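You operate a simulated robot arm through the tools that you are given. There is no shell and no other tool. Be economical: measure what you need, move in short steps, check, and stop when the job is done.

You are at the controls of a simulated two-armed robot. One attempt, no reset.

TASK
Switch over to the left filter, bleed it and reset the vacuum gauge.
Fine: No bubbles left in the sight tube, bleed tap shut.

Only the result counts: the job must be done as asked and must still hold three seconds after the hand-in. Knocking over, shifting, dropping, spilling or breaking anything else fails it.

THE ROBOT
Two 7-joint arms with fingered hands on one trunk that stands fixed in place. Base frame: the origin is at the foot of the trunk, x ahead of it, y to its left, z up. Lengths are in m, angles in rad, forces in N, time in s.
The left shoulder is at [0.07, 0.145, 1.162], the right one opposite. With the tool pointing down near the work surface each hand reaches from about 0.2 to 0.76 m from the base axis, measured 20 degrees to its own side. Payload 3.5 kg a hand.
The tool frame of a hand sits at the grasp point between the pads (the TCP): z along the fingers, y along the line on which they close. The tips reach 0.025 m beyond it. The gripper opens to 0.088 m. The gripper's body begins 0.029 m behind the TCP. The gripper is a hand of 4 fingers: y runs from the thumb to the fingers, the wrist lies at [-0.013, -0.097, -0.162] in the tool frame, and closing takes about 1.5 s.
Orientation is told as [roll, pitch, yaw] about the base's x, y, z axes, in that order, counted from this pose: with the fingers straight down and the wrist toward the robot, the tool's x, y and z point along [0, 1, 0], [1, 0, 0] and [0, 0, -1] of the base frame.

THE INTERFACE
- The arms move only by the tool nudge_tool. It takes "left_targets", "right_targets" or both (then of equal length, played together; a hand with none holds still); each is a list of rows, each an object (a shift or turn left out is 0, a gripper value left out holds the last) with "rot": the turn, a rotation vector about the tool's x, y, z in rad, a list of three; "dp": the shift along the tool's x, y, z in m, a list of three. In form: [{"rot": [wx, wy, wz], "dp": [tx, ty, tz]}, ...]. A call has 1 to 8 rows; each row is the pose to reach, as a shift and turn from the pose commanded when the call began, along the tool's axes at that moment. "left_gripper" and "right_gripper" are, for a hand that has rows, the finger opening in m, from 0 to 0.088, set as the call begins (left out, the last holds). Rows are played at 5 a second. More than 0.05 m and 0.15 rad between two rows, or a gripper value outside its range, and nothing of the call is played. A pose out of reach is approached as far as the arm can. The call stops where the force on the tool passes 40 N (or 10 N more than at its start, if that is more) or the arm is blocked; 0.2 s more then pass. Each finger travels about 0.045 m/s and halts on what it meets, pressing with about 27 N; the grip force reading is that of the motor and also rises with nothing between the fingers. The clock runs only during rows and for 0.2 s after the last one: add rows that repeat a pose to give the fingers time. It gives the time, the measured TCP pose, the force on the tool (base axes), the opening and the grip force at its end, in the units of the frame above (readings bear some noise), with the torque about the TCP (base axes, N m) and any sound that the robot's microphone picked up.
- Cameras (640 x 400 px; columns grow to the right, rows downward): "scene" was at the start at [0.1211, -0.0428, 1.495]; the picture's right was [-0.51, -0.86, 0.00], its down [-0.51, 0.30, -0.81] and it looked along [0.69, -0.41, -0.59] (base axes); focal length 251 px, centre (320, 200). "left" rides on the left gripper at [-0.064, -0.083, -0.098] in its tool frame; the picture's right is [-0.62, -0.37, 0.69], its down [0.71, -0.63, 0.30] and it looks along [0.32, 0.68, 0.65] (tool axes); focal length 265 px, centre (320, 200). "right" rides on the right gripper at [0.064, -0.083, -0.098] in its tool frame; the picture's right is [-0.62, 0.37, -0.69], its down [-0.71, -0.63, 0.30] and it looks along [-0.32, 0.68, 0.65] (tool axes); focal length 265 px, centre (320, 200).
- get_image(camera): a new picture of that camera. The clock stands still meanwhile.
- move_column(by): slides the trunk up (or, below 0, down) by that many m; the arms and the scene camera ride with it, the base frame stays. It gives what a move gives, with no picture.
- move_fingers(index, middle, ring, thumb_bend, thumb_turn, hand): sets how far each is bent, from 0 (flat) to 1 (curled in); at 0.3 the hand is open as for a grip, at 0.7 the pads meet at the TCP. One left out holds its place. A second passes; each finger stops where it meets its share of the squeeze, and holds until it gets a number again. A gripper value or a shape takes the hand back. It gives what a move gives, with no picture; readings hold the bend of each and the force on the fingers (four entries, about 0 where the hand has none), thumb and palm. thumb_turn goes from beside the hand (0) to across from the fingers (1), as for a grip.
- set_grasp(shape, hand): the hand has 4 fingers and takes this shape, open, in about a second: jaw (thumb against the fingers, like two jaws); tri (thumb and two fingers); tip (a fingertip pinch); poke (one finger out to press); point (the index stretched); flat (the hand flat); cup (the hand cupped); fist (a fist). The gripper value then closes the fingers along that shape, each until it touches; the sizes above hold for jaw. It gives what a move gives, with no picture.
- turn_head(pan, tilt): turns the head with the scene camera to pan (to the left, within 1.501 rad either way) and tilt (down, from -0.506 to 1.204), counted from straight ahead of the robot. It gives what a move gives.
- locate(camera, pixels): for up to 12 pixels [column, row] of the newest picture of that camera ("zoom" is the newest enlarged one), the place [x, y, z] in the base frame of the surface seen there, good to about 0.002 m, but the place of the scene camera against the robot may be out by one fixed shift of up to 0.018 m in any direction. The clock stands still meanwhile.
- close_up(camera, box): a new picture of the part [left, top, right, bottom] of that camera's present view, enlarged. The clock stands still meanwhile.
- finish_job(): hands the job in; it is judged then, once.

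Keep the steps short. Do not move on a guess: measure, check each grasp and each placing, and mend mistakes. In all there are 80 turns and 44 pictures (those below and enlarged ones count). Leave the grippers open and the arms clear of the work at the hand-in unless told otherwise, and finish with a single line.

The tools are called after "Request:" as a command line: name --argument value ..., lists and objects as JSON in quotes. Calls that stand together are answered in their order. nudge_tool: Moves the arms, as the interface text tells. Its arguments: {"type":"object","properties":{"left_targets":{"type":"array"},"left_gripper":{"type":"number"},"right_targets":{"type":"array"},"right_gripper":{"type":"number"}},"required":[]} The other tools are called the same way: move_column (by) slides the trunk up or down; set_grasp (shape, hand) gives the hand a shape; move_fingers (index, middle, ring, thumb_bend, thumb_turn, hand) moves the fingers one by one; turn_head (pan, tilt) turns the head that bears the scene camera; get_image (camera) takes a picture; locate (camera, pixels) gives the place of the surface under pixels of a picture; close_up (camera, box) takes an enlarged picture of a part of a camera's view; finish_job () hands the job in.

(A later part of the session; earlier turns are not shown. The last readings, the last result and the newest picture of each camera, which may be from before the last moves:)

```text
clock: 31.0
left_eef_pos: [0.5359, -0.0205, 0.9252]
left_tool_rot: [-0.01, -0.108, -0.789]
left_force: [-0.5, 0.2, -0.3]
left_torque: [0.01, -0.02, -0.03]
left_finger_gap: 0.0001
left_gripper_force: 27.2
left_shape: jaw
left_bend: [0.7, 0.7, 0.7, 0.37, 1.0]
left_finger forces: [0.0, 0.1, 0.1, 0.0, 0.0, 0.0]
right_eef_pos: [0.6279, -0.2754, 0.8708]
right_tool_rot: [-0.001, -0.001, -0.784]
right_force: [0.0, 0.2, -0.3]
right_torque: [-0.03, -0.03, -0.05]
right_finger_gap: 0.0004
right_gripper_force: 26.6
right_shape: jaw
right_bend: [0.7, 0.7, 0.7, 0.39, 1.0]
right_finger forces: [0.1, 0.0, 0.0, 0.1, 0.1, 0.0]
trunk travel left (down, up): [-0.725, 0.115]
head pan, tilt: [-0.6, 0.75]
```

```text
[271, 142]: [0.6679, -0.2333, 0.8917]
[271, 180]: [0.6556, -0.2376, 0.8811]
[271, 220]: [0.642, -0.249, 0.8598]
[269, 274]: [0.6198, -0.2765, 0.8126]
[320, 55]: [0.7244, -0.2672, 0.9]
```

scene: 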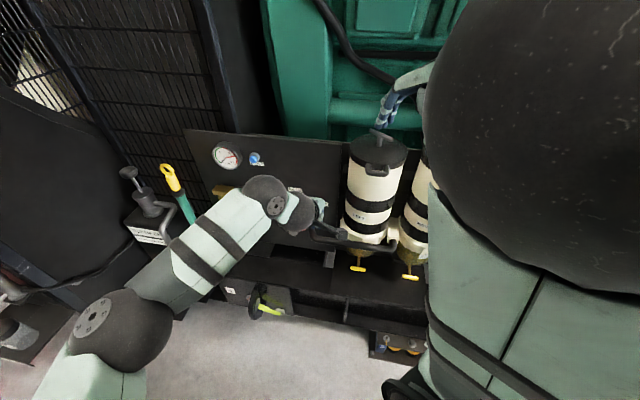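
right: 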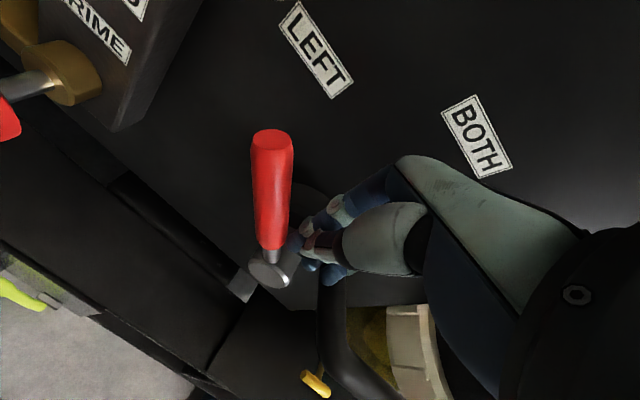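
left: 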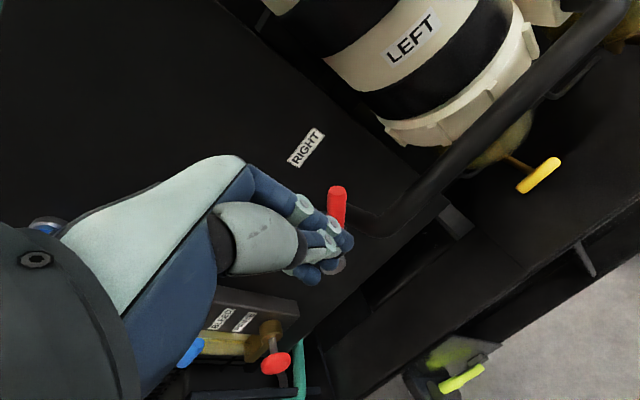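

The lever is at ~130°; by symmetry the LEFT position should be ~140°. I push a little further, small step.

Request:
nudge_tool --right_targets '[{"dp": [0.005, 0, 0]}, {"dp": [0.01, 0, 0]}, {"dp": [0.013, 0, 0]}, {"dp": [0.013, 0, 0]}]'

Request:
get_image --camera "right"

```text
clock: 32.0
left_eef_pos: [0.5347, -0.0208, 0.925]
left_tool_rot: [-0.01, -0.108, -0.789]
left_force: [-0.4, -0.2, 0.1]
left_torque: [0.02, 0.0, 0.01]
left_finger_gap: 0.0
left_gripper_force: 27.0
left_shape: jaw
left_bend: [0.7, 0.7, 0.7, 0.37, 1.0]
left_finger forces: [0.0, 0.0, 0.1, 0.0, 0.1, 0.0]
right_eef_pos: [0.6371, -0.2673, 0.8723]
right_tool_rot: [-0.001, 0.0, -0.789]
right_force: [-0.6, -1.2, 1.1]
right_torque: [-0.03, -0.01, 0.0]
right_finger_gap: 0.0
right_gripper_force: 26.4
right_shape: jaw
right_bend: [0.7, 0.7, 0.7, 0.39, 1.0]
right_finger forces: [0.0, 0.0, 0.1, 0.1, 0.1, 0.0]
trunk travel left (down, up): [-0.725, 0.115]
head pan, tilt: [-0.6, 0.75]
```

```text
20 pictures are left
```

right: 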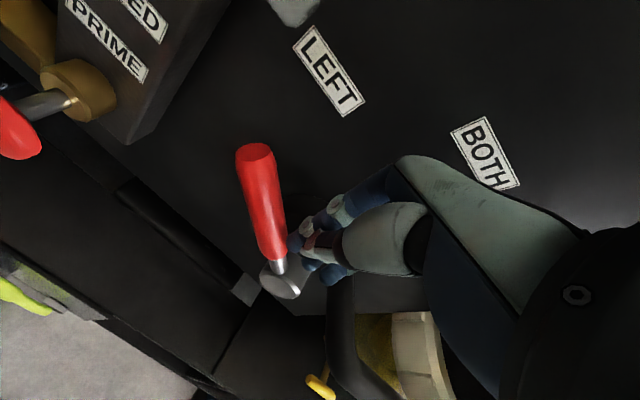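

Request:
locate --camera "right" --pixels '[[256, 155], [262, 190], [270, 235], [283, 283]]'

Request:
nudge_tool --right_targets '[{"dp": [0.004, 0, 0.003]}, {"dp": [0.008, 0, 0.006]}, {"dp": [0.008, 0, 0.006]}]'

Request:
get_image --camera "right"

```text
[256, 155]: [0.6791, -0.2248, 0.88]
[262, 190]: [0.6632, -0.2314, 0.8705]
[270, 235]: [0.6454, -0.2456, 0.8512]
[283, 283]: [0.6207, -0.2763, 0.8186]
```

```text
clock: 32.8
left_eef_pos: [0.531, -0.021, 0.9275]
left_tool_rot: [-0.005, -0.111, -0.79]
left_force: [-0.8, -0.3, -0.5]
left_torque: [0.01, 0.0, -0.02]
left_finger_gap: 0.0
left_gripper_force: 26.6
left_shape: jaw
left_bend: [0.7, 0.7, 0.7, 0.37, 1.0]
left_finger forces: [0.1, 0.1, 0.0, 0.1, 0.1, 0.0]
right_eef_pos: [0.6383, -0.2663, 0.8705]
right_tool_rot: [0.0, -0.01, -0.794]
right_force: [-14.4, -19.1, 22.4]
right_torque: [-0.37, 0.21, -0.03]
right_finger_gap: 0.0
right_gripper_force: 27.0
right_shape: jaw
right_bend: [0.7, 0.7, 0.7, 0.39, 1.0]
right_finger forces: [52.9, 0.0, 0.0, 0.1, 0.1, 0.1]
trunk travel left (down, up): [-0.725, 0.115]
head pan, tilt: [-0.6, 0.75]
```

```text
19 pictures are left
```

right: 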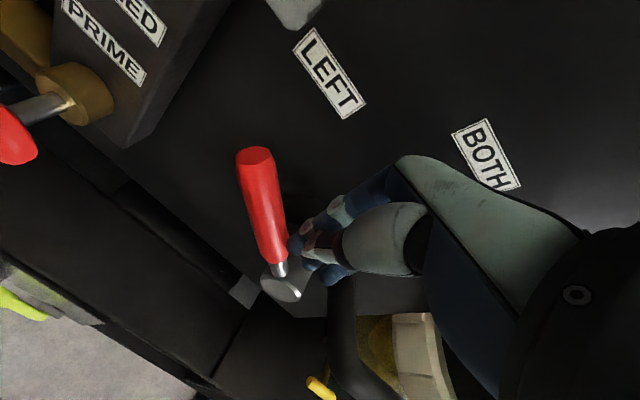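

Force rose to ~30 N with no further motion: the lever is at its LEFT stop (~142°). I back the right hand off, raise it and withdraw.

Request:
nudge_tool --right_targets '[{"dp": [-0.03, 0, -0.006]}, {"dp": [-0.05, 0, -0.04]}, {"dp": [-0.07, -0.01, -0.08]}, {"dp": [-0.09, -0.04, -0.11]}, {"dp": [-0.11, -0.08, -0.14]}, {"dp": [-0.13, -0.11, -0.17]}, {"dp": [-0.15, -0.14, -0.2]}, {"dp": [-0.16, -0.16, -0.22]}]'

```text
refused: row 5 steps farther than a row can; nothing moved
```

Request:
nudge_tool --right_targets '[{"dp": [-0.03, 0, -0.006]}, {"dp": [-0.05, 0, -0.04]}, {"dp": [-0.06, -0.01, -0.08]}, {"dp": [-0.07, -0.035, -0.11]}, {"dp": [-0.08, -0.065, -0.14]}, {"dp": [-0.1, -0.095, -0.17]}, {"dp": [-0.12, -0.125, -0.2]}, {"dp": [-0.14, -0.15, -0.22]}]'

Request:
nudge_tool --right_targets '[{"rot": [0, 0, -0.13], "dp": [-0.01, -0.01, -0.03]}, {"rot": [0, 0, -0.26], "dp": [-0.02, -0.02, -0.06]}, {"rot": [0, 0, -0.39], "dp": [-0.03, -0.03, -0.09]}, {"rot": [0, 0, -0.52], "dp": [-0.04, -0.04, -0.12]}, {"rot": [0, 0, -0.65], "dp": [-0.05, -0.05, -0.15]}, {"rot": [0, 0, -0.785], "dp": [-0.06, -0.05, -0.18]}]' --right_gripper 0.088

Request:
close_up --camera "scene" --box '[190, 120, 390, 260]'

```text
clock: 34.6
left_eef_pos: [0.5346, -0.0202, 0.924]
left_tool_rot: [-0.009, -0.109, -0.791]
left_force: [-1.0, 0.5, -0.2]
left_torque: [0.01, -0.03, -0.03]
left_finger_gap: 0.0
left_gripper_force: 27.0
left_shape: jaw
left_bend: [0.7, 0.7, 0.7, 0.37, 1.0]
left_finger forces: [0.1, 0.1, 0.0, 0.1, 0.1, 0.1]
right_eef_pos: [0.435, -0.2535, 1.0863]
right_tool_rot: [-0.003, 0.0, -0.786]
right_force: [-0.6, 0.5, -0.2]
right_torque: [0.0, 0.0, -0.01]
right_finger_gap: 0.0
right_gripper_force: 27.2
right_shape: jaw
right_bend: [0.7, 0.7, 0.7, 0.4, 1.0]
right_finger forces: [0.0, 0.0, 0.1, 0.1, 0.1, 0.0]
trunk travel left (down, up): [-0.725, 0.115]
head pan, tilt: [-0.6, 0.75]
```

```text
clock: 36.0
left_eef_pos: [0.5356, -0.0204, 0.9234]
left_tool_rot: [-0.011, -0.11, -0.79]
left_force: [1.0, -1.2, -0.4]
left_torque: [0.03, -0.03, 0.02]
left_finger_gap: 0.0
left_gripper_force: 27.6
left_shape: jaw
left_bend: [0.7, 0.7, 0.7, 0.37, 1.0]
left_finger forces: [0.0, 0.0, 0.0, 0.0, 0.0, 0.1]
right_eef_pos: [0.3907, -0.2394, 1.2477]
right_tool_rot: [-0.001, 0.0, 0.002]
right_force: [0.8, -0.2, 0.0]
right_torque: [0.01, -0.04, 0.02]
right_finger_gap: 0.0879
right_gripper_force: 0.0
right_shape: jaw
right_bend: [0.3, 0.3, 0.3, 0.3, 0.98]
right_finger forces: [0.1, 0.0, 0.1, 0.0, 0.1, 0.1]
right hand out of reach, approached as far as the arm can: row 4, 5, 6
trunk travel left (down, up): [-0.725, 0.115]
head pan, tilt: [-0.6, 0.75]
```

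```text
2.86 times, centred on (290, 190) of scene
```

zoom: 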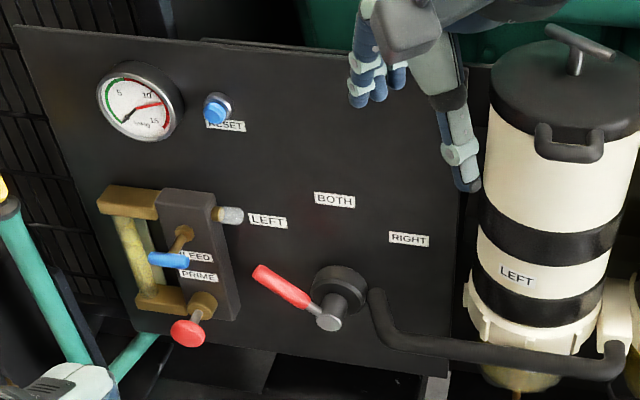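

Lever points to LEFT. Next I look closely at the bleed tap and sight tube.

Request:
close_up --camera "scene" --box '[215, 170, 275, 245]'

Request:
nudge_tool --right_targets '[{"dp": [-0.03, -0.01, 0]}, {"dp": [-0.07, -0.03, 0]}, {"dp": [-0.1, -0.04, 0]}]'

```text
5.33 times, centred on (245, 208) of scene
```

zoom: 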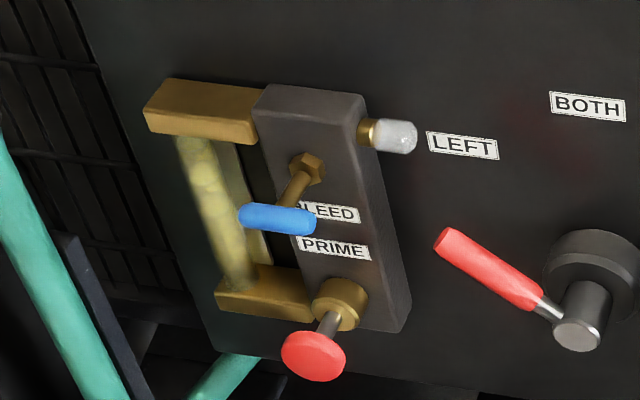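

```text
clock: 36.8
left_eef_pos: [0.5347, -0.0201, 0.9244]
left_tool_rot: [-0.011, -0.109, -0.788]
left_force: [-0.4, 0.9, -0.6]
left_torque: [0.01, 0.02, -0.01]
left_finger_gap: 0.0
left_gripper_force: 27.2
left_shape: jaw
left_bend: [0.7, 0.7, 0.7, 0.37, 1.0]
left_finger forces: [0.1, 0.0, 0.1, 0.0, 0.0, 0.0]
right_eef_pos: [0.4142, -0.3071, 1.2207]
right_tool_rot: [-0.001, 0.0, 0.001]
right_force: [-0.3, 0.3, 1.0]
right_torque: [0.03, 0.02, 0.02]
right_finger_gap: 0.0875
right_gripper_force: 0.1
right_shape: jaw
right_bend: [0.3, 0.3, 0.3, 0.3, 0.98]
right_finger forces: [0.2, 0.0, 0.0, 0.0, 0.1, 0.0]
right hand out of reach, approached as far as the arm can: row 1, 2, 3
trunk travel left (down, up): [-0.725, 0.115]
head pan, tilt: [-0.6, 0.75]
```

The tap has a T-handle lying horizontally (closed). I measure its ends, stem, primer and the block in this zoom, and against the left camera's view.

Request:
locate --camera "zoom" --pixels '[[247, 213], [278, 217], [309, 222], [307, 168], [314, 356], [340, 300], [225, 190], [150, 115], [325, 345], [578, 330]]'

Request:
get_image --camera "left"

```text
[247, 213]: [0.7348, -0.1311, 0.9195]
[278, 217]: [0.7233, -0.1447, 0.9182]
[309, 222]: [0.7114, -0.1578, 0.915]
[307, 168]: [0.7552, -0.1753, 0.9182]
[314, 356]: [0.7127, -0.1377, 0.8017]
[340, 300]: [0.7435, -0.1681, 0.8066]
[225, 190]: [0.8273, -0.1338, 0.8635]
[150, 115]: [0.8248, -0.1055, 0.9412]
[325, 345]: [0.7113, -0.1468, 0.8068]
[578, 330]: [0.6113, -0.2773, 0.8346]
```

```text
16 pictures are left
```

left: 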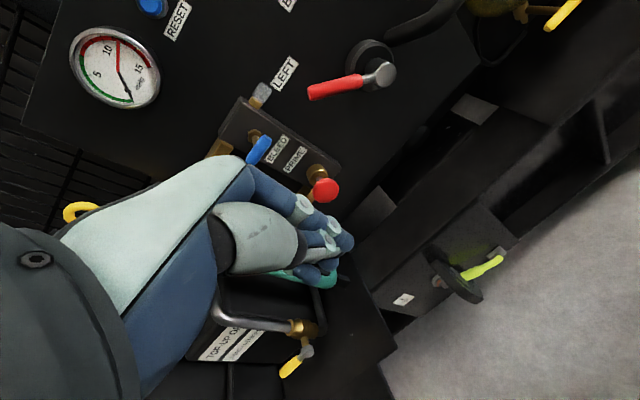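

Handle centre ≈ u −0.408, z 0.900, standing 0.078 out, half-length 0.02. I form the pointing hand and tilt it toward the panel at a stand-off.

Request:
set_grasp --shape "point" --hand "left"

Request:
nudge_tool --left_targets '[{"rot": [-0.148, 0, 0], "dp": [0.01, 0.015, 0.01]}, {"rot": [-0.297, 0, 0], "dp": [0.02, 0.03, 0.02]}, {"rot": [-0.445, 0, 0], "dp": [0.03, 0.045, 0.03]}, {"rot": [-0.594, 0, 0], "dp": [0.045, 0.06, 0.04]}, {"rot": [-0.742, 0, 0], "dp": [0.055, 0.075, 0.05]}, {"rot": [-0.891, 0, 0], "dp": [0.065, 0.09, 0.06]}, {"rot": [-1.04, 0, 0], "dp": [0.075, 0.104, 0.062]}, {"rot": [-1.04, 0, 0], "dp": [0.075, 0.104, 0.062]}]'

Request:
get_image --camera "left"

Request:
close_up --camera "scene" --box '[190, 150, 310, 260]'

```text
clock: 37.7
left_eef_pos: [0.536, -0.0192, 0.9257]
left_tool_rot: [-0.009, -0.108, -0.789]
left_force: [-0.8, -0.5, 0.2]
left_torque: [-0.02, -0.01, -0.04]
left_finger_gap: 0.0
left_gripper_force: 0.0
left_shape: point
left_bend: [0.2, 1.0, 1.0, 0.99, 0.88]
left_finger forces: [0.0, 0.1, 0.0, 0.0, 0.1, 0.1]
right_eef_pos: [0.4148, -0.3058, 1.2211]
right_tool_rot: [-0.001, 0.0, 0.0]
right_force: [-0.4, -0.6, -0.9]
right_torque: [0.01, 0.03, -0.02]
right_finger_gap: 0.0875
right_gripper_force: 0.1
right_shape: jaw
right_bend: [0.3, 0.3, 0.3, 0.3, 0.98]
right_finger forces: [0.0, 0.0, 0.0, 0.1, 0.0, 0.1]
trunk travel left (down, up): [-0.725, 0.115]
head pan, tilt: [-0.6, 0.75]
```

```text
clock: 39.5
left_eef_pos: [0.6541, -0.0461, 0.8727]
left_tool_rot: [-0.024, -1.048, -0.77]
left_force: [0.1, 0.0, 0.3]
left_torque: [0.04, 0.02, 0.02]
left_finger_gap: 0.0002
left_gripper_force: 0.1
left_shape: point
left_bend: [0.2, 1.0, 1.0, 0.99, 0.88]
left_finger forces: [0.1, 0.0, 0.1, 0.1, 0.1, 0.0]
left hand out of reach, approached as far as the arm can: row 7, 8
right_eef_pos: [0.4145, -0.3056, 1.2217]
right_tool_rot: [-0.002, 0.001, 0.0]
right_force: [0.8, -0.5, 0.1]
right_torque: [-0.01, 0.01, 0.02]
right_finger_gap: 0.0878
right_gripper_force: 0.2
right_shape: jaw
right_bend: [0.3, 0.3, 0.3, 0.3, 0.98]
right_finger forces: [0.1, 0.1, 0.0, 0.1, 0.0, 0.0]
trunk travel left (down, up): [-0.725, 0.115]
head pan, tilt: [-0.6, 0.75]
```

```text
15 pictures are left
```

left: 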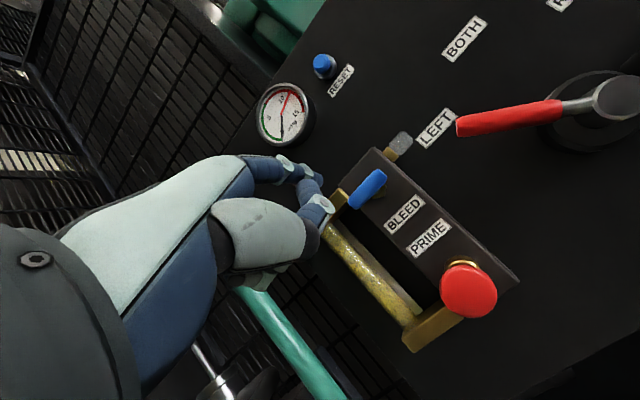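

```text
3.64 times, centred on (250, 205) of scene
```

zoom: 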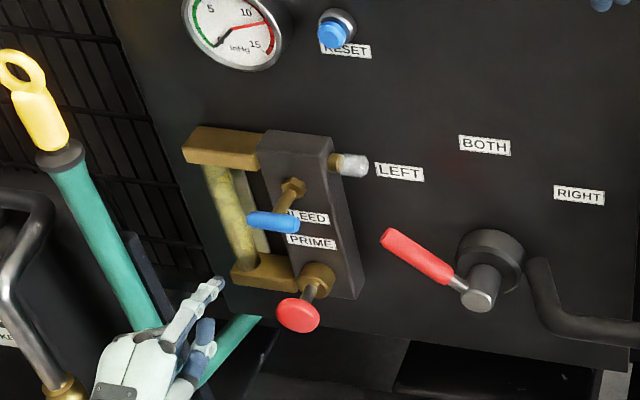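

Good view of tap, tube (bubbly) and hand. I measure the index tip, tap handle and primer.

Request:
locate --camera "zoom" --pixels '[[219, 281], [211, 290], [195, 303], [273, 221], [298, 315], [332, 34], [480, 298]]'

Request:
locate --camera "left" --pixels '[[310, 170], [288, 163], [368, 190], [356, 205], [380, 175], [470, 290], [465, 262], [323, 64], [610, 95], [345, 195]]'

```text
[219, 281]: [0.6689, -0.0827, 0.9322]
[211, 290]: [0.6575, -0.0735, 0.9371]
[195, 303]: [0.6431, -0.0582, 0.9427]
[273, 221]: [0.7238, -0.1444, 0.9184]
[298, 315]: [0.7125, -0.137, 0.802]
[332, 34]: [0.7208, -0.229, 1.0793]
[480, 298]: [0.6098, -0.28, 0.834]
```

```text
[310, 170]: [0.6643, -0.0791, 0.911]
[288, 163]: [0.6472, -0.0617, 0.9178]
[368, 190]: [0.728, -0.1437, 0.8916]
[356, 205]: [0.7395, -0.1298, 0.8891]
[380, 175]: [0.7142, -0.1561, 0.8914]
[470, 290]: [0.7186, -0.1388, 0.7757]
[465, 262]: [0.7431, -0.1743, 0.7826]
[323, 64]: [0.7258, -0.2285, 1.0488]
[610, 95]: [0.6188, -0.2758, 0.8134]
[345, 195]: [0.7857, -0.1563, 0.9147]
```

Tip is ~2 mm left and 16 mm above the handle axis, 0.085 short of it. I shift 13 mm left, 6 mm up, and go in so the tip sits above the handle's left arm.

Request:
nudge_tool --left_targets '[{"dp": [0.012, 0.005, -0.003]}, {"dp": [0.012, 0.02, 0.023]}, {"dp": [0.012, 0.035, 0.05]}, {"dp": [0.012, 0.0555, 0.085]}, {"dp": [0.012, 0.0555, 0.085]}]'

Request:
close_up --camera "scene" --box '[210, 175, 270, 235]'

```text
clock: 40.7
left_eef_pos: [0.6852, -0.0752, 0.8816]
left_tool_rot: [-0.02, -1.049, -0.772]
left_force: [-1.0, 0.3, 0.0]
left_torque: [-0.03, 0.02, 0.02]
left_finger_gap: 0.0001
left_gripper_force: 0.1
left_shape: point
left_bend: [0.2, 1.0, 1.0, 0.99, 0.88]
left_finger forces: [0.1, 0.0, 0.1, 0.1, 0.0, 0.1]
left hand out of reach, approached as far as the arm can: row 3, 4, 5
right_eef_pos: [0.414, -0.306, 1.2212]
right_tool_rot: [0.001, 0.001, -0.001]
right_force: [-0.7, -0.2, 0.8]
right_torque: [0.0, -0.03, 0.0]
right_finger_gap: 0.088
right_gripper_force: 0.0
right_shape: jaw
right_bend: [0.3, 0.3, 0.3, 0.3, 0.98]
right_finger forces: [0.0, 0.1, 0.1, 0.0, 0.0, 0.0]
trunk travel left (down, up): [-0.725, 0.115]
head pan, tilt: [-0.6, 0.75]
```

```text
6.67 times, centred on (240, 205) of scene
```

zoom: 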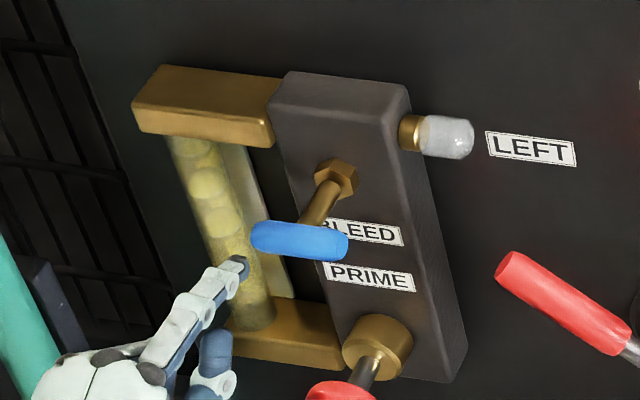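

The arm runs short forward at this height; the tip is still before the handle. I retreat a bit, lower the trunk 0.2 m for better reach, and raise the hand back.

Request:
nudge_tool --left_targets '[{"dp": [0, -0.02, -0.04]}, {"dp": [0, -0.03, -0.06]}]'

Request:
move_column --by -0.2

Request:
nudge_tool --left_targets '[{"dp": [0, 0.035, -0.02]}, {"dp": [0, 0.07, -0.04]}, {"dp": [0, 0.105, -0.06]}, {"dp": [0, 0.14, -0.08]}, {"dp": [0, 0.173, -0.1]}, {"dp": [0, 0.173, -0.1]}]'

```text
clock: 41.3
left_eef_pos: [0.6381, -0.0282, 0.8861]
left_tool_rot: [-0.023, -1.048, -0.771]
left_force: [0.0, -0.9, 0.7]
left_torque: [0.0, 0.0, 0.0]
left_finger_gap: 0.0
left_gripper_force: 0.0
left_shape: point
left_bend: [0.2, 1.0, 1.0, 0.98, 0.88]
left_finger forces: [0.0, 0.0, 0.0, 0.1, 0.0, 0.1]
right_eef_pos: [0.4131, -0.3069, 1.2213]
right_tool_rot: [0.0, 0.001, -0.002]
right_force: [0.0, -0.9, 0.9]
right_torque: [0.01, 0.0, 0.04]
right_finger_gap: 0.0874
right_gripper_force: 0.1
right_shape: jaw
right_bend: [0.3, 0.3, 0.3, 0.3, 0.98]
right_finger forces: [0.0, 0.0, 0.1, 0.1, 0.0, 0.0]
trunk travel left (down, up): [-0.725, 0.115]
head pan, tilt: [-0.6, 0.75]
```

```text
clock: 43.5
left_eef_pos: [0.6388, -0.0265, 0.685]
left_tool_rot: [-0.023, -1.048, -0.773]
left_force: [0.6, -0.9, -0.7]
left_torque: [-0.04, 0.01, 0.0]
left_finger_gap: 0.0002
left_gripper_force: 0.1
left_shape: point
left_bend: [0.2, 1.0, 1.0, 0.98, 0.88]
left_finger forces: [0.1, 0.1, 0.0, 0.1, 0.0, 0.0]
right_eef_pos: [0.4143, -0.306, 1.0216]
right_tool_rot: [-0.002, -0.001, -0.001]
right_force: [0.4, 0.0, -0.5]
right_torque: [-0.01, -0.01, 0.02]
right_finger_gap: 0.0877
right_gripper_force: 0.0
right_shape: jaw
right_bend: [0.3, 0.3, 0.3, 0.3, 0.98]
right_finger forces: [0.0, 0.1, 0.0, 0.0, 0.1, 0.1]
trunk travel left (down, up): [-0.525, 0.315]
head pan, tilt: [-0.6, 0.75]
```

```text
clock: 44.9
left_eef_pos: [0.6401, -0.0234, 0.883]
left_tool_rot: [-0.025, -1.049, -0.771]
left_force: [-0.5, 0.0, 0.2]
left_torque: [-0.01, 0.0, -0.01]
left_finger_gap: 0.0002
left_gripper_force: 0.1
left_shape: point
left_bend: [0.2, 1.0, 1.0, 0.98, 0.88]
left_finger forces: [0.0, 0.0, 0.0, 0.1, 0.0, 0.0]
right_eef_pos: [0.4151, -0.3067, 1.0219]
right_tool_rot: [-0.002, 0.0, 0.0]
right_force: [0.4, -0.9, 0.4]
right_torque: [-0.04, 0.01, 0.0]
right_finger_gap: 0.088
right_gripper_force: 0.1
right_shape: jaw
right_bend: [0.3, 0.3, 0.3, 0.3, 0.98]
right_finger forces: [0.0, 0.0, 0.0, 0.0, 0.0, 0.0]
trunk travel left (down, up): [-0.525, 0.315]
head pan, tilt: [-0.6, 0.75]
```

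Now I approach again: tip to just above the handle's left arm and 15 mm beyond its front.

Request:
nudge_tool --left_targets '[{"dp": [0.005, 0.015, 0.03]}, {"dp": [0.005, 0.03, 0.06]}, {"dp": [0.005, 0.045, 0.088]}, {"dp": [0.005, 0.0594, 0.113]}, {"dp": [0.005, 0.0594, 0.113]}]'

Request:
close_up --camera "scene" --box '[190, 100, 290, 200]'

```text
clock: 46.1
left_eef_pos: [0.7326, -0.111, 0.8805]
left_tool_rot: [-0.025, -1.048, -0.768]
left_force: [0.0, 0.2, -0.2]
left_torque: [0.0, 0.0, 0.01]
left_finger_gap: 0.0
left_gripper_force: 0.0
left_shape: point
left_bend: [0.2, 1.0, 1.0, 0.98, 0.88]
left_finger forces: [0.0, 0.0, 0.0, 0.1, 0.1, 0.0]
right_eef_pos: [0.4135, -0.3054, 1.0218]
right_tool_rot: [-0.002, 0.0, -0.001]
right_force: [0.1, -0.6, -0.6]
right_torque: [0.03, 0.04, -0.02]
right_finger_gap: 0.0877
right_gripper_force: 0.1
right_shape: jaw
right_bend: [0.3, 0.3, 0.3, 0.3, 0.98]
right_finger forces: [0.0, 0.0, 0.1, 0.0, 0.1, 0.0]
trunk travel left (down, up): [-0.525, 0.315]
head pan, tilt: [-0.6, 0.75]
```

```text
4.00 times, centred on (240, 150) of scene
```

zoom: 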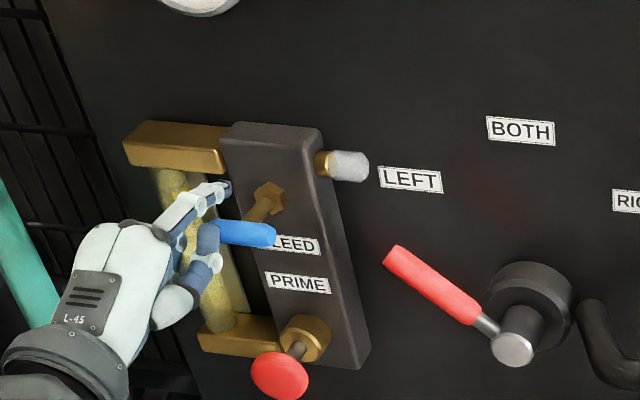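

The finger is above the handle's left arm. I measure tip and handle relative position before pressing.

Request:
locate --camera "zoom" --pixels '[[226, 187], [214, 194], [205, 200], [222, 232], [246, 234], [270, 238], [207, 240], [212, 262], [280, 375], [228, 245]]'

```text
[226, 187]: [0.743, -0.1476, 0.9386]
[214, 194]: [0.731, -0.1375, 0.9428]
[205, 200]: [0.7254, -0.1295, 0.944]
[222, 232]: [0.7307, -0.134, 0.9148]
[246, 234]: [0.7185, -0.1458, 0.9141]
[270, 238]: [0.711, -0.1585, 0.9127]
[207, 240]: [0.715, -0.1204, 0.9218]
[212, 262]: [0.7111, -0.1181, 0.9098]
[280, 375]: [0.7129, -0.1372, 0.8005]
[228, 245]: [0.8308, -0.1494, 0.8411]
```

Finger is 14 mm left and 27 mm above the handle axis, overlapping it by 16 mm. I sweep down in an arc to swing the left arm of the handle counter-clockwise.

Request:
nudge_tool --left_targets '[{"dp": [0.0014, -0.013, 0.0075]}, {"dp": [0.005, -0.0217, 0.0125]}, {"dp": [0.0034, -0.0299, 0.0173]}, {"dp": [-0.0026, -0.0364, 0.021]}, {"dp": [-0.0056, -0.0378, 0.0219]}, {"dp": [-0.0056, -0.0378, 0.0219]}]'

Request:
close_up --camera "scene" --box '[200, 110, 270, 180]'

```text
clock: 47.5
left_eef_pos: [0.73, -0.115, 0.8363]
left_tool_rot: [-0.023, -1.048, -0.769]
left_force: [0.5, 1.4, 0.7]
left_torque: [-0.07, 0.06, 0.05]
left_finger_gap: 0.0805
left_gripper_force: 0.2
left_shape: point
left_bend: [0.2, 1.0, 1.0, 0.98, 0.88]
left_finger forces: [1.4, 0.0, 0.0, 0.1, 0.0, 0.0]
right_eef_pos: [0.4146, -0.3048, 1.021]
right_tool_rot: [-0.003, 0.001, 0.0]
right_force: [0.1, 0.6, -0.1]
right_torque: [0.02, 0.0, -0.01]
right_finger_gap: 0.0876
right_gripper_force: 0.1
right_shape: jaw
right_bend: [0.3, 0.3, 0.3, 0.3, 0.98]
right_finger forces: [0.1, 0.1, 0.1, 0.0, 0.1, 0.1]
trunk travel left (down, up): [-0.525, 0.315]
head pan, tilt: [-0.6, 0.75]
```

```text
5.71 times, centred on (235, 145) of scene
```

zoom: 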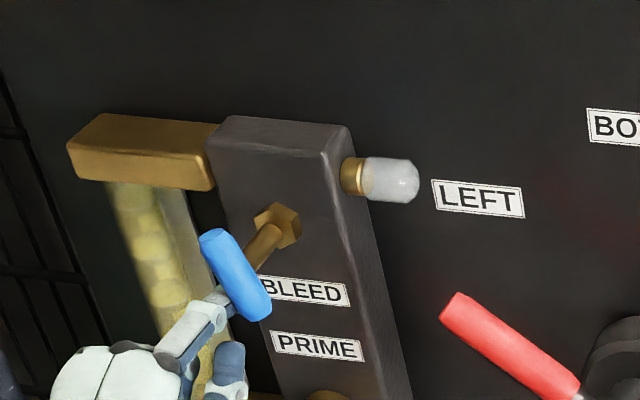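

The handle swung past vertical. I measure its angle.

Request:
locate --camera "zoom" --pixels '[[216, 240], [235, 272], [257, 308]]'

```text
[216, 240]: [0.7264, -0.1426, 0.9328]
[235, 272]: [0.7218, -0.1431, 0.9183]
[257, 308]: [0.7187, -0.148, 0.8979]
```

The tap is open (turned ~105°). I withdraw the finger, drop to in front of the red PRIME knob and check alignment.

Request:
nudge_tool --left_targets '[{"dp": [0.003, -0.02, -0.0346]}, {"dp": [0.003, -0.035, -0.0606]}, {"dp": [-0.004, -0.074, -0.0381]}, {"dp": [-0.0098, -0.1106, -0.0169]}, {"dp": [-0.0098, -0.1106, -0.0169]}]'

Request:
close_up --camera "scene" --box '[190, 120, 280, 220]'

```text
clock: 48.7
left_eef_pos: [0.6732, -0.0737, 0.7506]
left_tool_rot: [-0.019, -1.049, -0.771]
left_force: [0.1, 0.2, 0.3]
left_torque: [-0.02, 0.01, 0.01]
left_finger_gap: 0.0804
left_gripper_force: 0.0
left_shape: point
left_bend: [0.2, 1.0, 1.0, 0.98, 0.88]
left_finger forces: [0.1, 0.0, 0.0, 0.1, 0.0, 0.0]
right_eef_pos: [0.4137, -0.305, 1.022]
right_tool_rot: [-0.003, -0.001, -0.003]
right_force: [0.1, 0.4, 0.2]
right_torque: [-0.01, 0.02, 0.01]
right_finger_gap: 0.0879
right_gripper_force: 0.0
right_shape: jaw
right_bend: [0.3, 0.3, 0.3, 0.3, 0.98]
right_finger forces: [0.0, 0.1, 0.0, 0.0, 0.1, 0.1]
trunk travel left (down, up): [-0.525, 0.315]
head pan, tilt: [-0.6, 0.75]
```

```text
4.00 times, centred on (235, 170) of scene
```

zoom: 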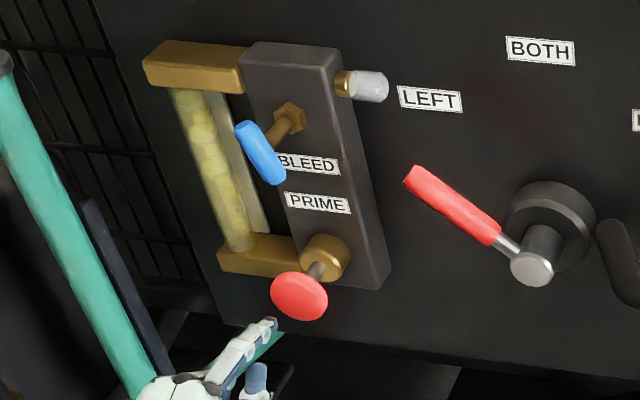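

Request:
locate --camera "zoom" --pixels '[[299, 297], [275, 295], [325, 300], [300, 276], [298, 316], [272, 322], [260, 330], [243, 122], [277, 180]]'

```text
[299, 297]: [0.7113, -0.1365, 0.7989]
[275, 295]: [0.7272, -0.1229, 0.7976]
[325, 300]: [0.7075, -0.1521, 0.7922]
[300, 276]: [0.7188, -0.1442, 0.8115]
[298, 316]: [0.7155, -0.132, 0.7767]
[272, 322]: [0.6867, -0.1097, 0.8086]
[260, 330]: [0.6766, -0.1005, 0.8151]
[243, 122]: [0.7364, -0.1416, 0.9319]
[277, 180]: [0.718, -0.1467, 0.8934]
```

Tip is centred horizontally and ~8 mm high of knob centre. I lower 8 mm and push the primer slowly, reading force.

Request:
nudge_tool --left_targets '[{"dp": [0, 0.0031, 0.0213]}, {"dp": [0, 0.0106, 0.0343]}, {"dp": [0, 0.0156, 0.043]}, {"dp": [0, 0.0206, 0.0516]}, {"dp": [-0.001, 0.0256, 0.0603]}, {"dp": [-0.001, 0.0256, 0.0603]}]'

Request:
close_up --camera "scene" --box '[190, 120, 280, 220]'

```text
clock: 50.1
left_eef_pos: [0.7064, -0.1168, 0.7452]
left_tool_rot: [-0.02, -1.052, -0.768]
left_force: [-14.0, 23.2, 2.9]
left_torque: [-0.83, -0.51, 0.24]
left_finger_gap: 0.0806
left_gripper_force: 0.0
left_shape: point
left_bend: [0.22, 1.0, 1.0, 0.98, 0.88]
left_finger forces: [26.1, 0.0, 0.0, 0.1, 0.1, 0.0]
left hand out of reach, approached as far as the arm can: row 4, 5, 6
right_eef_pos: [0.413, -0.3036, 1.0225]
right_tool_rot: [-0.003, 0.0, 0.001]
right_force: [-0.6, 0.1, 0.4]
right_torque: [-0.01, 0.01, 0.02]
right_finger_gap: 0.0876
right_gripper_force: 0.0
right_shape: jaw
right_bend: [0.3, 0.3, 0.3, 0.3, 0.98]
right_finger forces: [0.0, 0.0, 0.1, 0.1, 0.0, 0.0]
trunk travel left (down, up): [-0.525, 0.315]
head pan, tilt: [-0.6, 0.75]
```

```text
4.00 times, centred on (235, 170) of scene
```

zoom: 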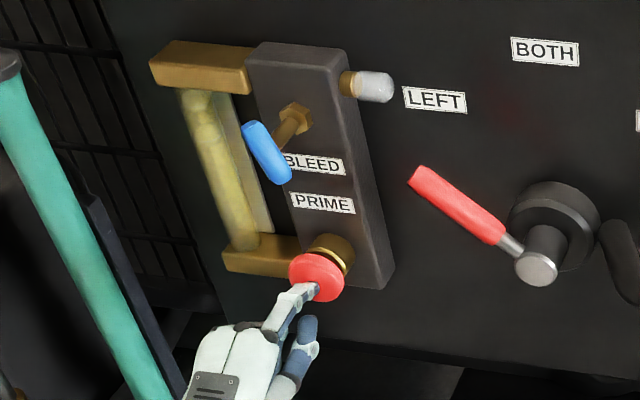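

The knob was pushed ~20 mm, nearly home. I repeat strokes: two releases and pushes per call.

Request:
nudge_tool --left_targets '[{"dp": [0, -0.0175, -0.0303]}, {"dp": [0, -0.0175, -0.0303]}, {"dp": [0, 0, 0]}, {"dp": [0, 0, 0]}, {"dp": [0, -0.0175, -0.0303]}, {"dp": [0, -0.0175, -0.0303]}, {"dp": [0, 0, 0]}, {"dp": [0, 0, 0]}]'

Request:
nudge_tool --left_targets '[{"dp": [0, -0.0175, -0.0303]}, {"dp": [0, -0.0175, -0.0303]}, {"dp": [0, 0, 0]}, {"dp": [0, 0, 0]}, {"dp": [0, -0.0175, -0.0303]}, {"dp": [0, -0.0175, -0.0303]}]'

Request:
close_up --camera "scene" --box '[190, 120, 280, 220]'

```text
clock: 51.9
left_eef_pos: [0.7069, -0.1111, 0.7403]
left_tool_rot: [-0.007, -1.037, -0.772]
left_force: [-8.2, 4.8, 1.1]
left_torque: [-0.29, -0.44, -0.18]
left_finger_gap: 0.0
left_gripper_force: 0.1
left_shape: point
left_bend: [0.19, 1.0, 1.0, 0.98, 0.88]
left_finger forces: [9.3, 0.1, 0.0, 0.0, 0.1, 0.1]
left hand out of reach, approached as far as the arm can: row 1, 2, 7
right_eef_pos: [0.412, -0.3046, 1.0224]
right_tool_rot: [-0.003, -0.002, 0.0]
right_force: [0.2, 0.2, 0.7]
right_torque: [-0.01, 0.0, -0.06]
right_finger_gap: 0.0878
right_gripper_force: 0.0
right_shape: jaw
right_bend: [0.3, 0.3, 0.3, 0.3, 0.98]
right_finger forces: [0.0, 0.1, 0.0, 0.0, 0.1, 0.0]
trunk travel left (down, up): [-0.525, 0.315]
head pan, tilt: [-0.6, 0.75]
```

```text
clock: 53.3
left_eef_pos: [0.6828, -0.0974, 0.7442]
left_tool_rot: [-0.021, -1.05, -0.771]
left_force: [-1.1, 0.5, -0.2]
left_torque: [0.05, 0.02, 0.0]
left_finger_gap: 0.0803
left_gripper_force: 0.2
left_shape: point
left_bend: [0.2, 1.0, 1.0, 0.98, 0.88]
left_finger forces: [0.0, 0.1, 0.0, 0.0, 0.0, 0.0]
right_eef_pos: [0.4145, -0.3058, 1.0223]
right_tool_rot: [-0.001, 0.001, 0.0]
right_force: [-0.6, -0.4, -0.3]
right_torque: [-0.03, -0.02, -0.03]
right_finger_gap: 0.0877
right_gripper_force: 0.1
right_shape: jaw
right_bend: [0.3, 0.3, 0.3, 0.3, 0.98]
right_finger forces: [0.0, 0.0, 0.0, 0.0, 0.0, 0.0]
trunk travel left (down, up): [-0.525, 0.315]
head pan, tilt: [-0.6, 0.75]
```

```text
4.00 times, centred on (235, 170) of scene
```

zoom: 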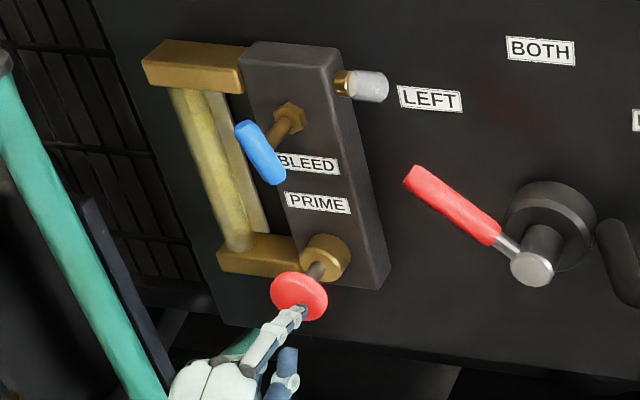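

Bubbles are thinning and the knob springs back. The finger has drifted ~10 mm right, so I shift it back left and give more strokes.

Request:
nudge_tool --left_targets '[{"dp": [0.01, 0.0035, -0.002]}, {"dp": [0.01, 0.019, 0.026]}, {"dp": [0.01, 0.019, 0.026]}, {"dp": [0.01, 0.0035, -0.002]}, {"dp": [0.01, 0.0035, -0.002]}, {"dp": [0.01, 0.019, 0.026]}, {"dp": [0.01, 0.019, 0.026]}, {"dp": [0.01, 0.0035, -0.002]}]'

Request:
nudge_tool --left_targets '[{"dp": [0, 0, 0]}, {"dp": [0, 0.0155, 0.028]}, {"dp": [0, 0.0155, 0.028]}, {"dp": [0, 0, 0]}, {"dp": [0, 0, 0]}, {"dp": [0, 0.0155, 0.028]}, {"dp": [0, 0.0155, 0.028]}, {"dp": [0, 0, 0]}]'

Request:
close_up --camera "scene" --box '[200, 125, 260, 205]'

```text
clock: 55.1
left_eef_pos: [0.6896, -0.0895, 0.7483]
left_tool_rot: [-0.021, -1.051, -0.775]
left_force: [-0.4, 0.3, -0.4]
left_torque: [0.04, -0.03, -0.02]
left_finger_gap: 0.0806
left_gripper_force: 0.1
left_shape: point
left_bend: [0.2, 1.0, 1.0, 0.98, 0.88]
left_finger forces: [0.0, 0.0, 0.0, 0.1, 0.0, 0.0]
right_eef_pos: [0.4142, -0.307, 1.0218]
right_tool_rot: [0.001, 0.001, -0.003]
right_force: [0.3, -0.2, 0.3]
right_torque: [0.0, -0.01, 0.02]
right_finger_gap: 0.0879
right_gripper_force: 0.0
right_shape: jaw
right_bend: [0.3, 0.3, 0.3, 0.3, 0.98]
right_finger forces: [0.0, 0.0, 0.0, 0.0, 0.0, 0.0]
trunk travel left (down, up): [-0.525, 0.315]
head pan, tilt: [-0.6, 0.75]
```

```text
clock: 56.9
left_eef_pos: [0.6909, -0.0888, 0.7454]
left_tool_rot: [-0.021, -1.049, -0.773]
left_force: [-0.4, 0.7, -0.7]
left_torque: [0.02, 0.01, 0.03]
left_finger_gap: 0.0804
left_gripper_force: 0.0
left_shape: point
left_bend: [0.2, 1.0, 1.0, 0.98, 0.88]
left_finger forces: [0.1, 0.1, 0.0, 0.1, 0.0, 0.0]
left hand out of reach, approached as far as the arm can: row 6
right_eef_pos: [0.4139, -0.3062, 1.0217]
right_tool_rot: [0.001, -0.001, -0.003]
right_force: [0.5, -0.4, 0.0]
right_torque: [0.02, 0.02, -0.03]
right_finger_gap: 0.0877
right_gripper_force: 0.1
right_shape: jaw
right_bend: [0.3, 0.3, 0.3, 0.3, 0.98]
right_finger forces: [0.1, 0.1, 0.0, 0.0, 0.1, 0.1]
trunk travel left (down, up): [-0.525, 0.315]
head pan, tilt: [-0.6, 0.75]
```

```text
5.00 times, centred on (230, 165) of scene
```

zoom: 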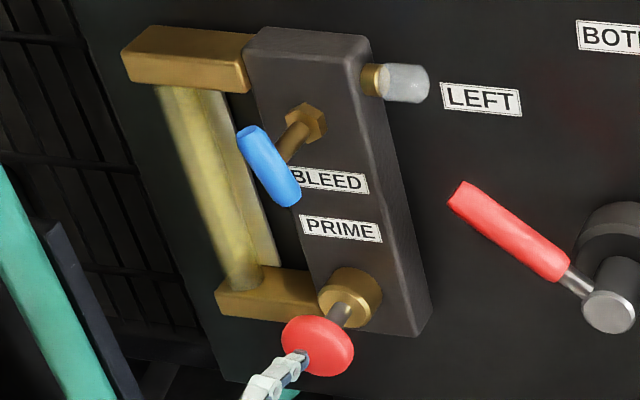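

The tube now looks clear. Two more strokes for certainty, then I withdraw and rise to the left of the tap handle.

Request:
nudge_tool --left_targets '[{"dp": [0, 0.0155, 0.028]}, {"dp": [0, 0.0155, 0.028]}, {"dp": [0, 0, 0]}, {"dp": [0, 0, 0]}, {"dp": [0, 0.0155, 0.028]}, {"dp": [0, 0.0155, 0.028]}, {"dp": [0, 0, 0]}, {"dp": [0, 0, 0]}]'

Request:
nudge_tool --left_targets '[{"dp": [0, -0.015, -0.026]}, {"dp": [0.009, 0.015, -0.044]}, {"dp": [0.018, 0.05, -0.065]}, {"dp": [0.027, 0.088, -0.0855]}, {"dp": [0.027, 0.088, -0.0855]}]'

```text
clock: 58.7
left_eef_pos: [0.6893, -0.0886, 0.7478]
left_tool_rot: [-0.022, -1.052, -0.771]
left_force: [0.0, -0.5, -0.4]
left_torque: [0.01, -0.01, -0.02]
left_finger_gap: 0.0805
left_gripper_force: 0.1
left_shape: point
left_bend: [0.2, 1.0, 1.0, 0.98, 0.88]
left_finger forces: [0.0, 0.0, 0.0, 0.1, 0.0, 0.0]
right_eef_pos: [0.4137, -0.3063, 1.0213]
right_tool_rot: [-0.001, 0.0, -0.001]
right_force: [-0.9, -0.2, -0.1]
right_torque: [0.0, 0.0, -0.02]
right_finger_gap: 0.0877
right_gripper_force: 0.2
right_shape: jaw
right_bend: [0.3, 0.3, 0.3, 0.3, 0.98]
right_finger forces: [0.0, 0.0, 0.0, 0.0, 0.0, 0.0]
trunk travel left (down, up): [-0.525, 0.315]
head pan, tilt: [-0.6, 0.75]
```

```text
clock: 59.9
left_eef_pos: [0.6894, -0.0468, 0.8649]
left_tool_rot: [-0.024, -1.05, -0.769]
left_force: [-0.2, 0.1, 0.0]
left_torque: [0.0, 0.04, -0.01]
left_finger_gap: 0.0805
left_gripper_force: 0.1
left_shape: point
left_bend: [0.2, 1.0, 1.0, 0.98, 0.88]
left_finger forces: [0.0, 0.0, 0.1, 0.1, 0.0, 0.0]
right_eef_pos: [0.4148, -0.3052, 1.0207]
right_tool_rot: [-0.003, 0.0, 0.0]
right_force: [0.7, -0.3, -0.7]
right_torque: [0.01, 0.04, -0.02]
right_finger_gap: 0.0876
right_gripper_force: 0.0
right_shape: jaw
right_bend: [0.3, 0.3, 0.3, 0.3, 0.98]
right_finger forces: [0.1, 0.1, 0.0, 0.1, 0.0, 0.0]
trunk travel left (down, up): [-0.525, 0.315]
head pan, tilt: [-0.6, 0.75]
```

Now I go in left of the handle's upper arm and sweep it clockwise back to horizontal.

Request:
nudge_tool --left_targets '[{"dp": [0, 0.019, 0.033]}, {"dp": [-0.001, 0.038, 0.0658]}, {"dp": [-0.014, 0.038, 0.0658]}, {"dp": [-0.0218, 0.0434, 0.0627]}, {"dp": [-0.0318, 0.0448, 0.0619]}, {"dp": [-0.0413, 0.0419, 0.0636]}, {"dp": [-0.045, 0.0389, 0.0653]}, {"dp": [-0.045, 0.0389, 0.0653]}]'

Request:
close_up --camera "scene" --box '[200, 110, 270, 190]'

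```text
clock: 61.7
left_eef_pos: [0.7091, -0.1322, 0.8658]
left_tool_rot: [-0.023, -1.05, -0.771]
left_force: [1.5, 0.4, -0.1]
left_torque: [-0.02, 0.0, -0.02]
left_finger_gap: 0.0
left_gripper_force: 0.1
left_shape: point
left_bend: [0.19, 1.0, 1.0, 0.98, 0.88]
left_finger forces: [0.8, 0.0, 0.0, 0.0, 0.1, 0.1]
right_eef_pos: [0.414, -0.3059, 1.0221]
right_tool_rot: [-0.002, 0.001, -0.001]
right_force: [-0.5, 0.5, 0.1]
right_torque: [0.03, 0.04, -0.02]
right_finger_gap: 0.0876
right_gripper_force: 0.1
right_shape: jaw
right_bend: [0.3, 0.3, 0.3, 0.3, 0.98]
right_finger forces: [0.0, 0.1, 0.0, 0.1, 0.0, 0.1]
trunk travel left (down, up): [-0.525, 0.315]
head pan, tilt: [-0.6, 0.75]
```

```text
5.00 times, centred on (235, 150) of scene
```

zoom: 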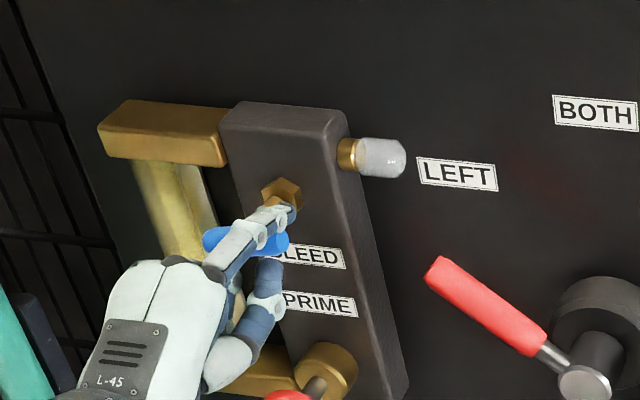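

Handle is about horizontal. I press down a few mm more on its right arm to seat it against the closed stop, watching force.

Request:
nudge_tool --left_targets '[{"dp": [0, -0.0026, 0.0015]}, {"dp": [-0.001, -0.0052, 0.003]}, {"dp": [-0.001, -0.0052, 0.003]}]'

```text
clock: 62.5
left_eef_pos: [0.7099, -0.133, 0.8613]
left_tool_rot: [-0.02, -1.051, -0.772]
left_force: [0.1, 0.2, 3.6]
left_torque: [-0.11, 0.01, 0.02]
left_finger_gap: 0.0001
left_gripper_force: 0.1
left_shape: point
left_bend: [0.18, 1.0, 1.0, 0.98, 0.88]
left_finger forces: [2.6, 0.0, 0.0, 0.0, 0.0, 0.0]
right_eef_pos: [0.4149, -0.3064, 1.0213]
right_tool_rot: [0.0, 0.002, 0.001]
right_force: [1.3, -0.5, 0.2]
right_torque: [0.01, -0.01, -0.02]
right_finger_gap: 0.0877
right_gripper_force: 0.1
right_shape: jaw
right_bend: [0.3, 0.3, 0.3, 0.3, 0.98]
right_finger forces: [0.1, 0.0, 0.1, 0.0, 0.0, 0.0]
trunk travel left (down, up): [-0.525, 0.315]
head pan, tilt: [-0.6, 0.75]
```

Request:
nudge_tool --left_targets '[{"dp": [0, -0.0026, 0.0015]}, {"dp": [0, -0.0043, 0.0025]}, {"dp": [0, -0.0043, 0.0025]}]'

```text
clock: 63.3
left_eef_pos: [0.7074, -0.1326, 0.8564]
left_tool_rot: [-0.021, -1.051, -0.77]
left_force: [0.3, 1.4, 4.8]
left_torque: [-0.18, -0.04, 0.02]
left_finger_gap: 0.0
left_gripper_force: 0.1
left_shape: point
left_bend: [0.15, 1.0, 1.0, 0.98, 0.88]
left_finger forces: [5.0, 0.0, 0.0, 0.0, 0.0, 0.0]
right_eef_pos: [0.4126, -0.3057, 1.0224]
right_tool_rot: [0.0, 0.0, 0.0]
right_force: [-0.6, -0.2, 0.2]
right_torque: [0.01, 0.02, 0.0]
right_finger_gap: 0.0875
right_gripper_force: 0.0
right_shape: jaw
right_bend: [0.3, 0.3, 0.3, 0.3, 0.98]
right_finger forces: [0.0, 0.1, 0.0, 0.1, 0.1, 0.0]
trunk travel left (down, up): [-0.525, 0.315]
head pan, tilt: [-0.6, 0.75]
```

Force rises while the handle no longer moves: tap at its stop. I lift off, withdraw, and move up toward the RESET button stand-off, then look.

Request:
nudge_tool --left_targets '[{"dp": [0, 0.013, -0.0075]}, {"dp": [0, -0.005, -0.0385]}, {"dp": [0, -0.022, -0.068]}, {"dp": [0, 0.01, -0.087]}, {"dp": [-0.01, 0.045, -0.107]}, {"dp": [-0.025, 0.08, -0.125]}, {"dp": [-0.042, 0.112, -0.146]}, {"dp": [-0.042, 0.112, -0.146]}]'

Request:
close_up --camera "scene" --box '[180, 60, 290, 190]'

```text
clock: 65.1
left_eef_pos: [0.6376, -0.1021, 1.0227]
left_tool_rot: [-0.057, -1.046, -0.724]
left_force: [0.6, 0.4, -0.4]
left_torque: [0.0, -0.02, 0.0]
left_finger_gap: 0.0
left_gripper_force: 0.1
left_shape: point
left_bend: [0.2, 1.0, 1.0, 0.98, 0.88]
left_finger forces: [0.0, 0.0, 0.0, 0.1, 0.0, 0.1]
right_eef_pos: [0.4148, -0.3067, 1.0218]
right_tool_rot: [-0.001, 0.0, 0.0]
right_force: [-0.2, 0.0, -0.5]
right_torque: [-0.01, -0.01, -0.01]
right_finger_gap: 0.0878
right_gripper_force: 0.0
right_shape: jaw
right_bend: [0.3, 0.3, 0.3, 0.3, 0.98]
right_finger forces: [0.0, 0.0, 0.0, 0.0, 0.1, 0.0]
trunk travel left (down, up): [-0.525, 0.315]
head pan, tilt: [-0.6, 0.75]
```

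```text
3.08 times, centred on (235, 125) of scene
```

zoom: 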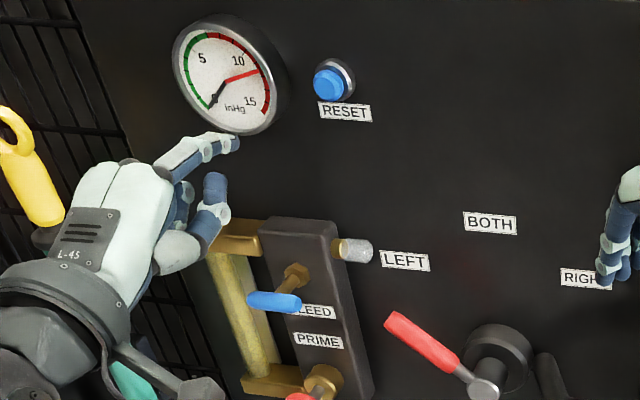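

Tap horizontal, tube clear, lever LEFT. I measure the tip against the blue RESET button.

Request:
locate --camera "zoom" --pixels '[[234, 141], [222, 145], [205, 149], [328, 84], [322, 78], [250, 300], [272, 302], [298, 306], [213, 188]]'

```text
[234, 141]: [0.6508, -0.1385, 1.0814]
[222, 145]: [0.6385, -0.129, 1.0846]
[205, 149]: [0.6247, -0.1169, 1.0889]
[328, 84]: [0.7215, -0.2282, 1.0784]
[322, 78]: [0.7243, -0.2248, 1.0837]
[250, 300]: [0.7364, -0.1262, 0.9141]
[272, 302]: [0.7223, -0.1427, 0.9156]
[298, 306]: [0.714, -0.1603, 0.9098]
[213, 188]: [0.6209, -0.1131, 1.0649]
```

Button is 14 mm right, 4 mm up and 0.11 m ahead of the tip. I approach and press slowly until force rises.

Request:
nudge_tool --left_targets '[{"dp": [-0.007, 0.0185, 0.024]}, {"dp": [-0.015, 0.0335, 0.05]}, {"dp": [-0.015, 0.0485, 0.076]}, {"dp": [-0.0155, 0.056, 0.089]}, {"dp": [-0.0155, 0.061, 0.0976]}, {"dp": [-0.016, 0.0645, 0.1037]}, {"dp": [-0.016, 0.0645, 0.1037]}]'

Request:
close_up --camera "scene" --box '[190, 60, 270, 120]'

```text
clock: 66.7
left_eef_pos: [0.705, -0.2099, 1.0306]
left_tool_rot: [-0.021, -1.049, -0.775]
left_force: [-1.9, -1.7, 0.7]
left_torque: [0.03, -0.09, -0.11]
left_finger_gap: 0.0001
left_gripper_force: 0.1
left_shape: point
left_bend: [0.19, 1.0, 1.0, 0.98, 0.88]
left_finger forces: [1.9, 0.0, 0.0, 0.0, 0.0, 0.0]
right_eef_pos: [0.4126, -0.3065, 1.0221]
right_tool_rot: [0.0, 0.0, -0.001]
right_force: [-0.3, 0.7, -0.1]
right_torque: [-0.01, -0.01, -0.04]
right_finger_gap: 0.0878
right_gripper_force: 0.1
right_shape: jaw
right_bend: [0.3, 0.3, 0.3, 0.3, 0.98]
right_finger forces: [0.0, 0.0, 0.0, 0.0, 0.0, 0.1]
trunk travel left (down, up): [-0.525, 0.315]
head pan, tilt: [-0.6, 0.75]
```

```text
6.67 times, centred on (230, 90) of scene
```

zoom: 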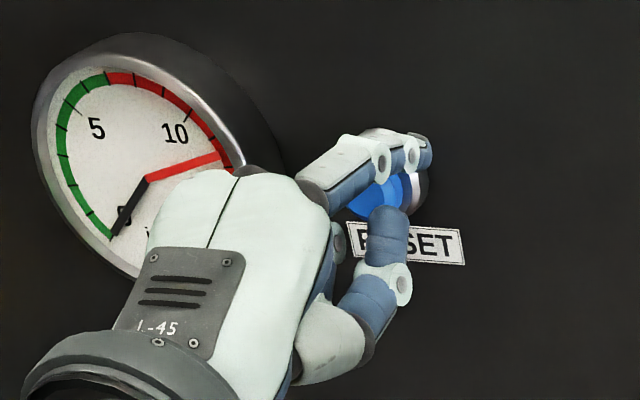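

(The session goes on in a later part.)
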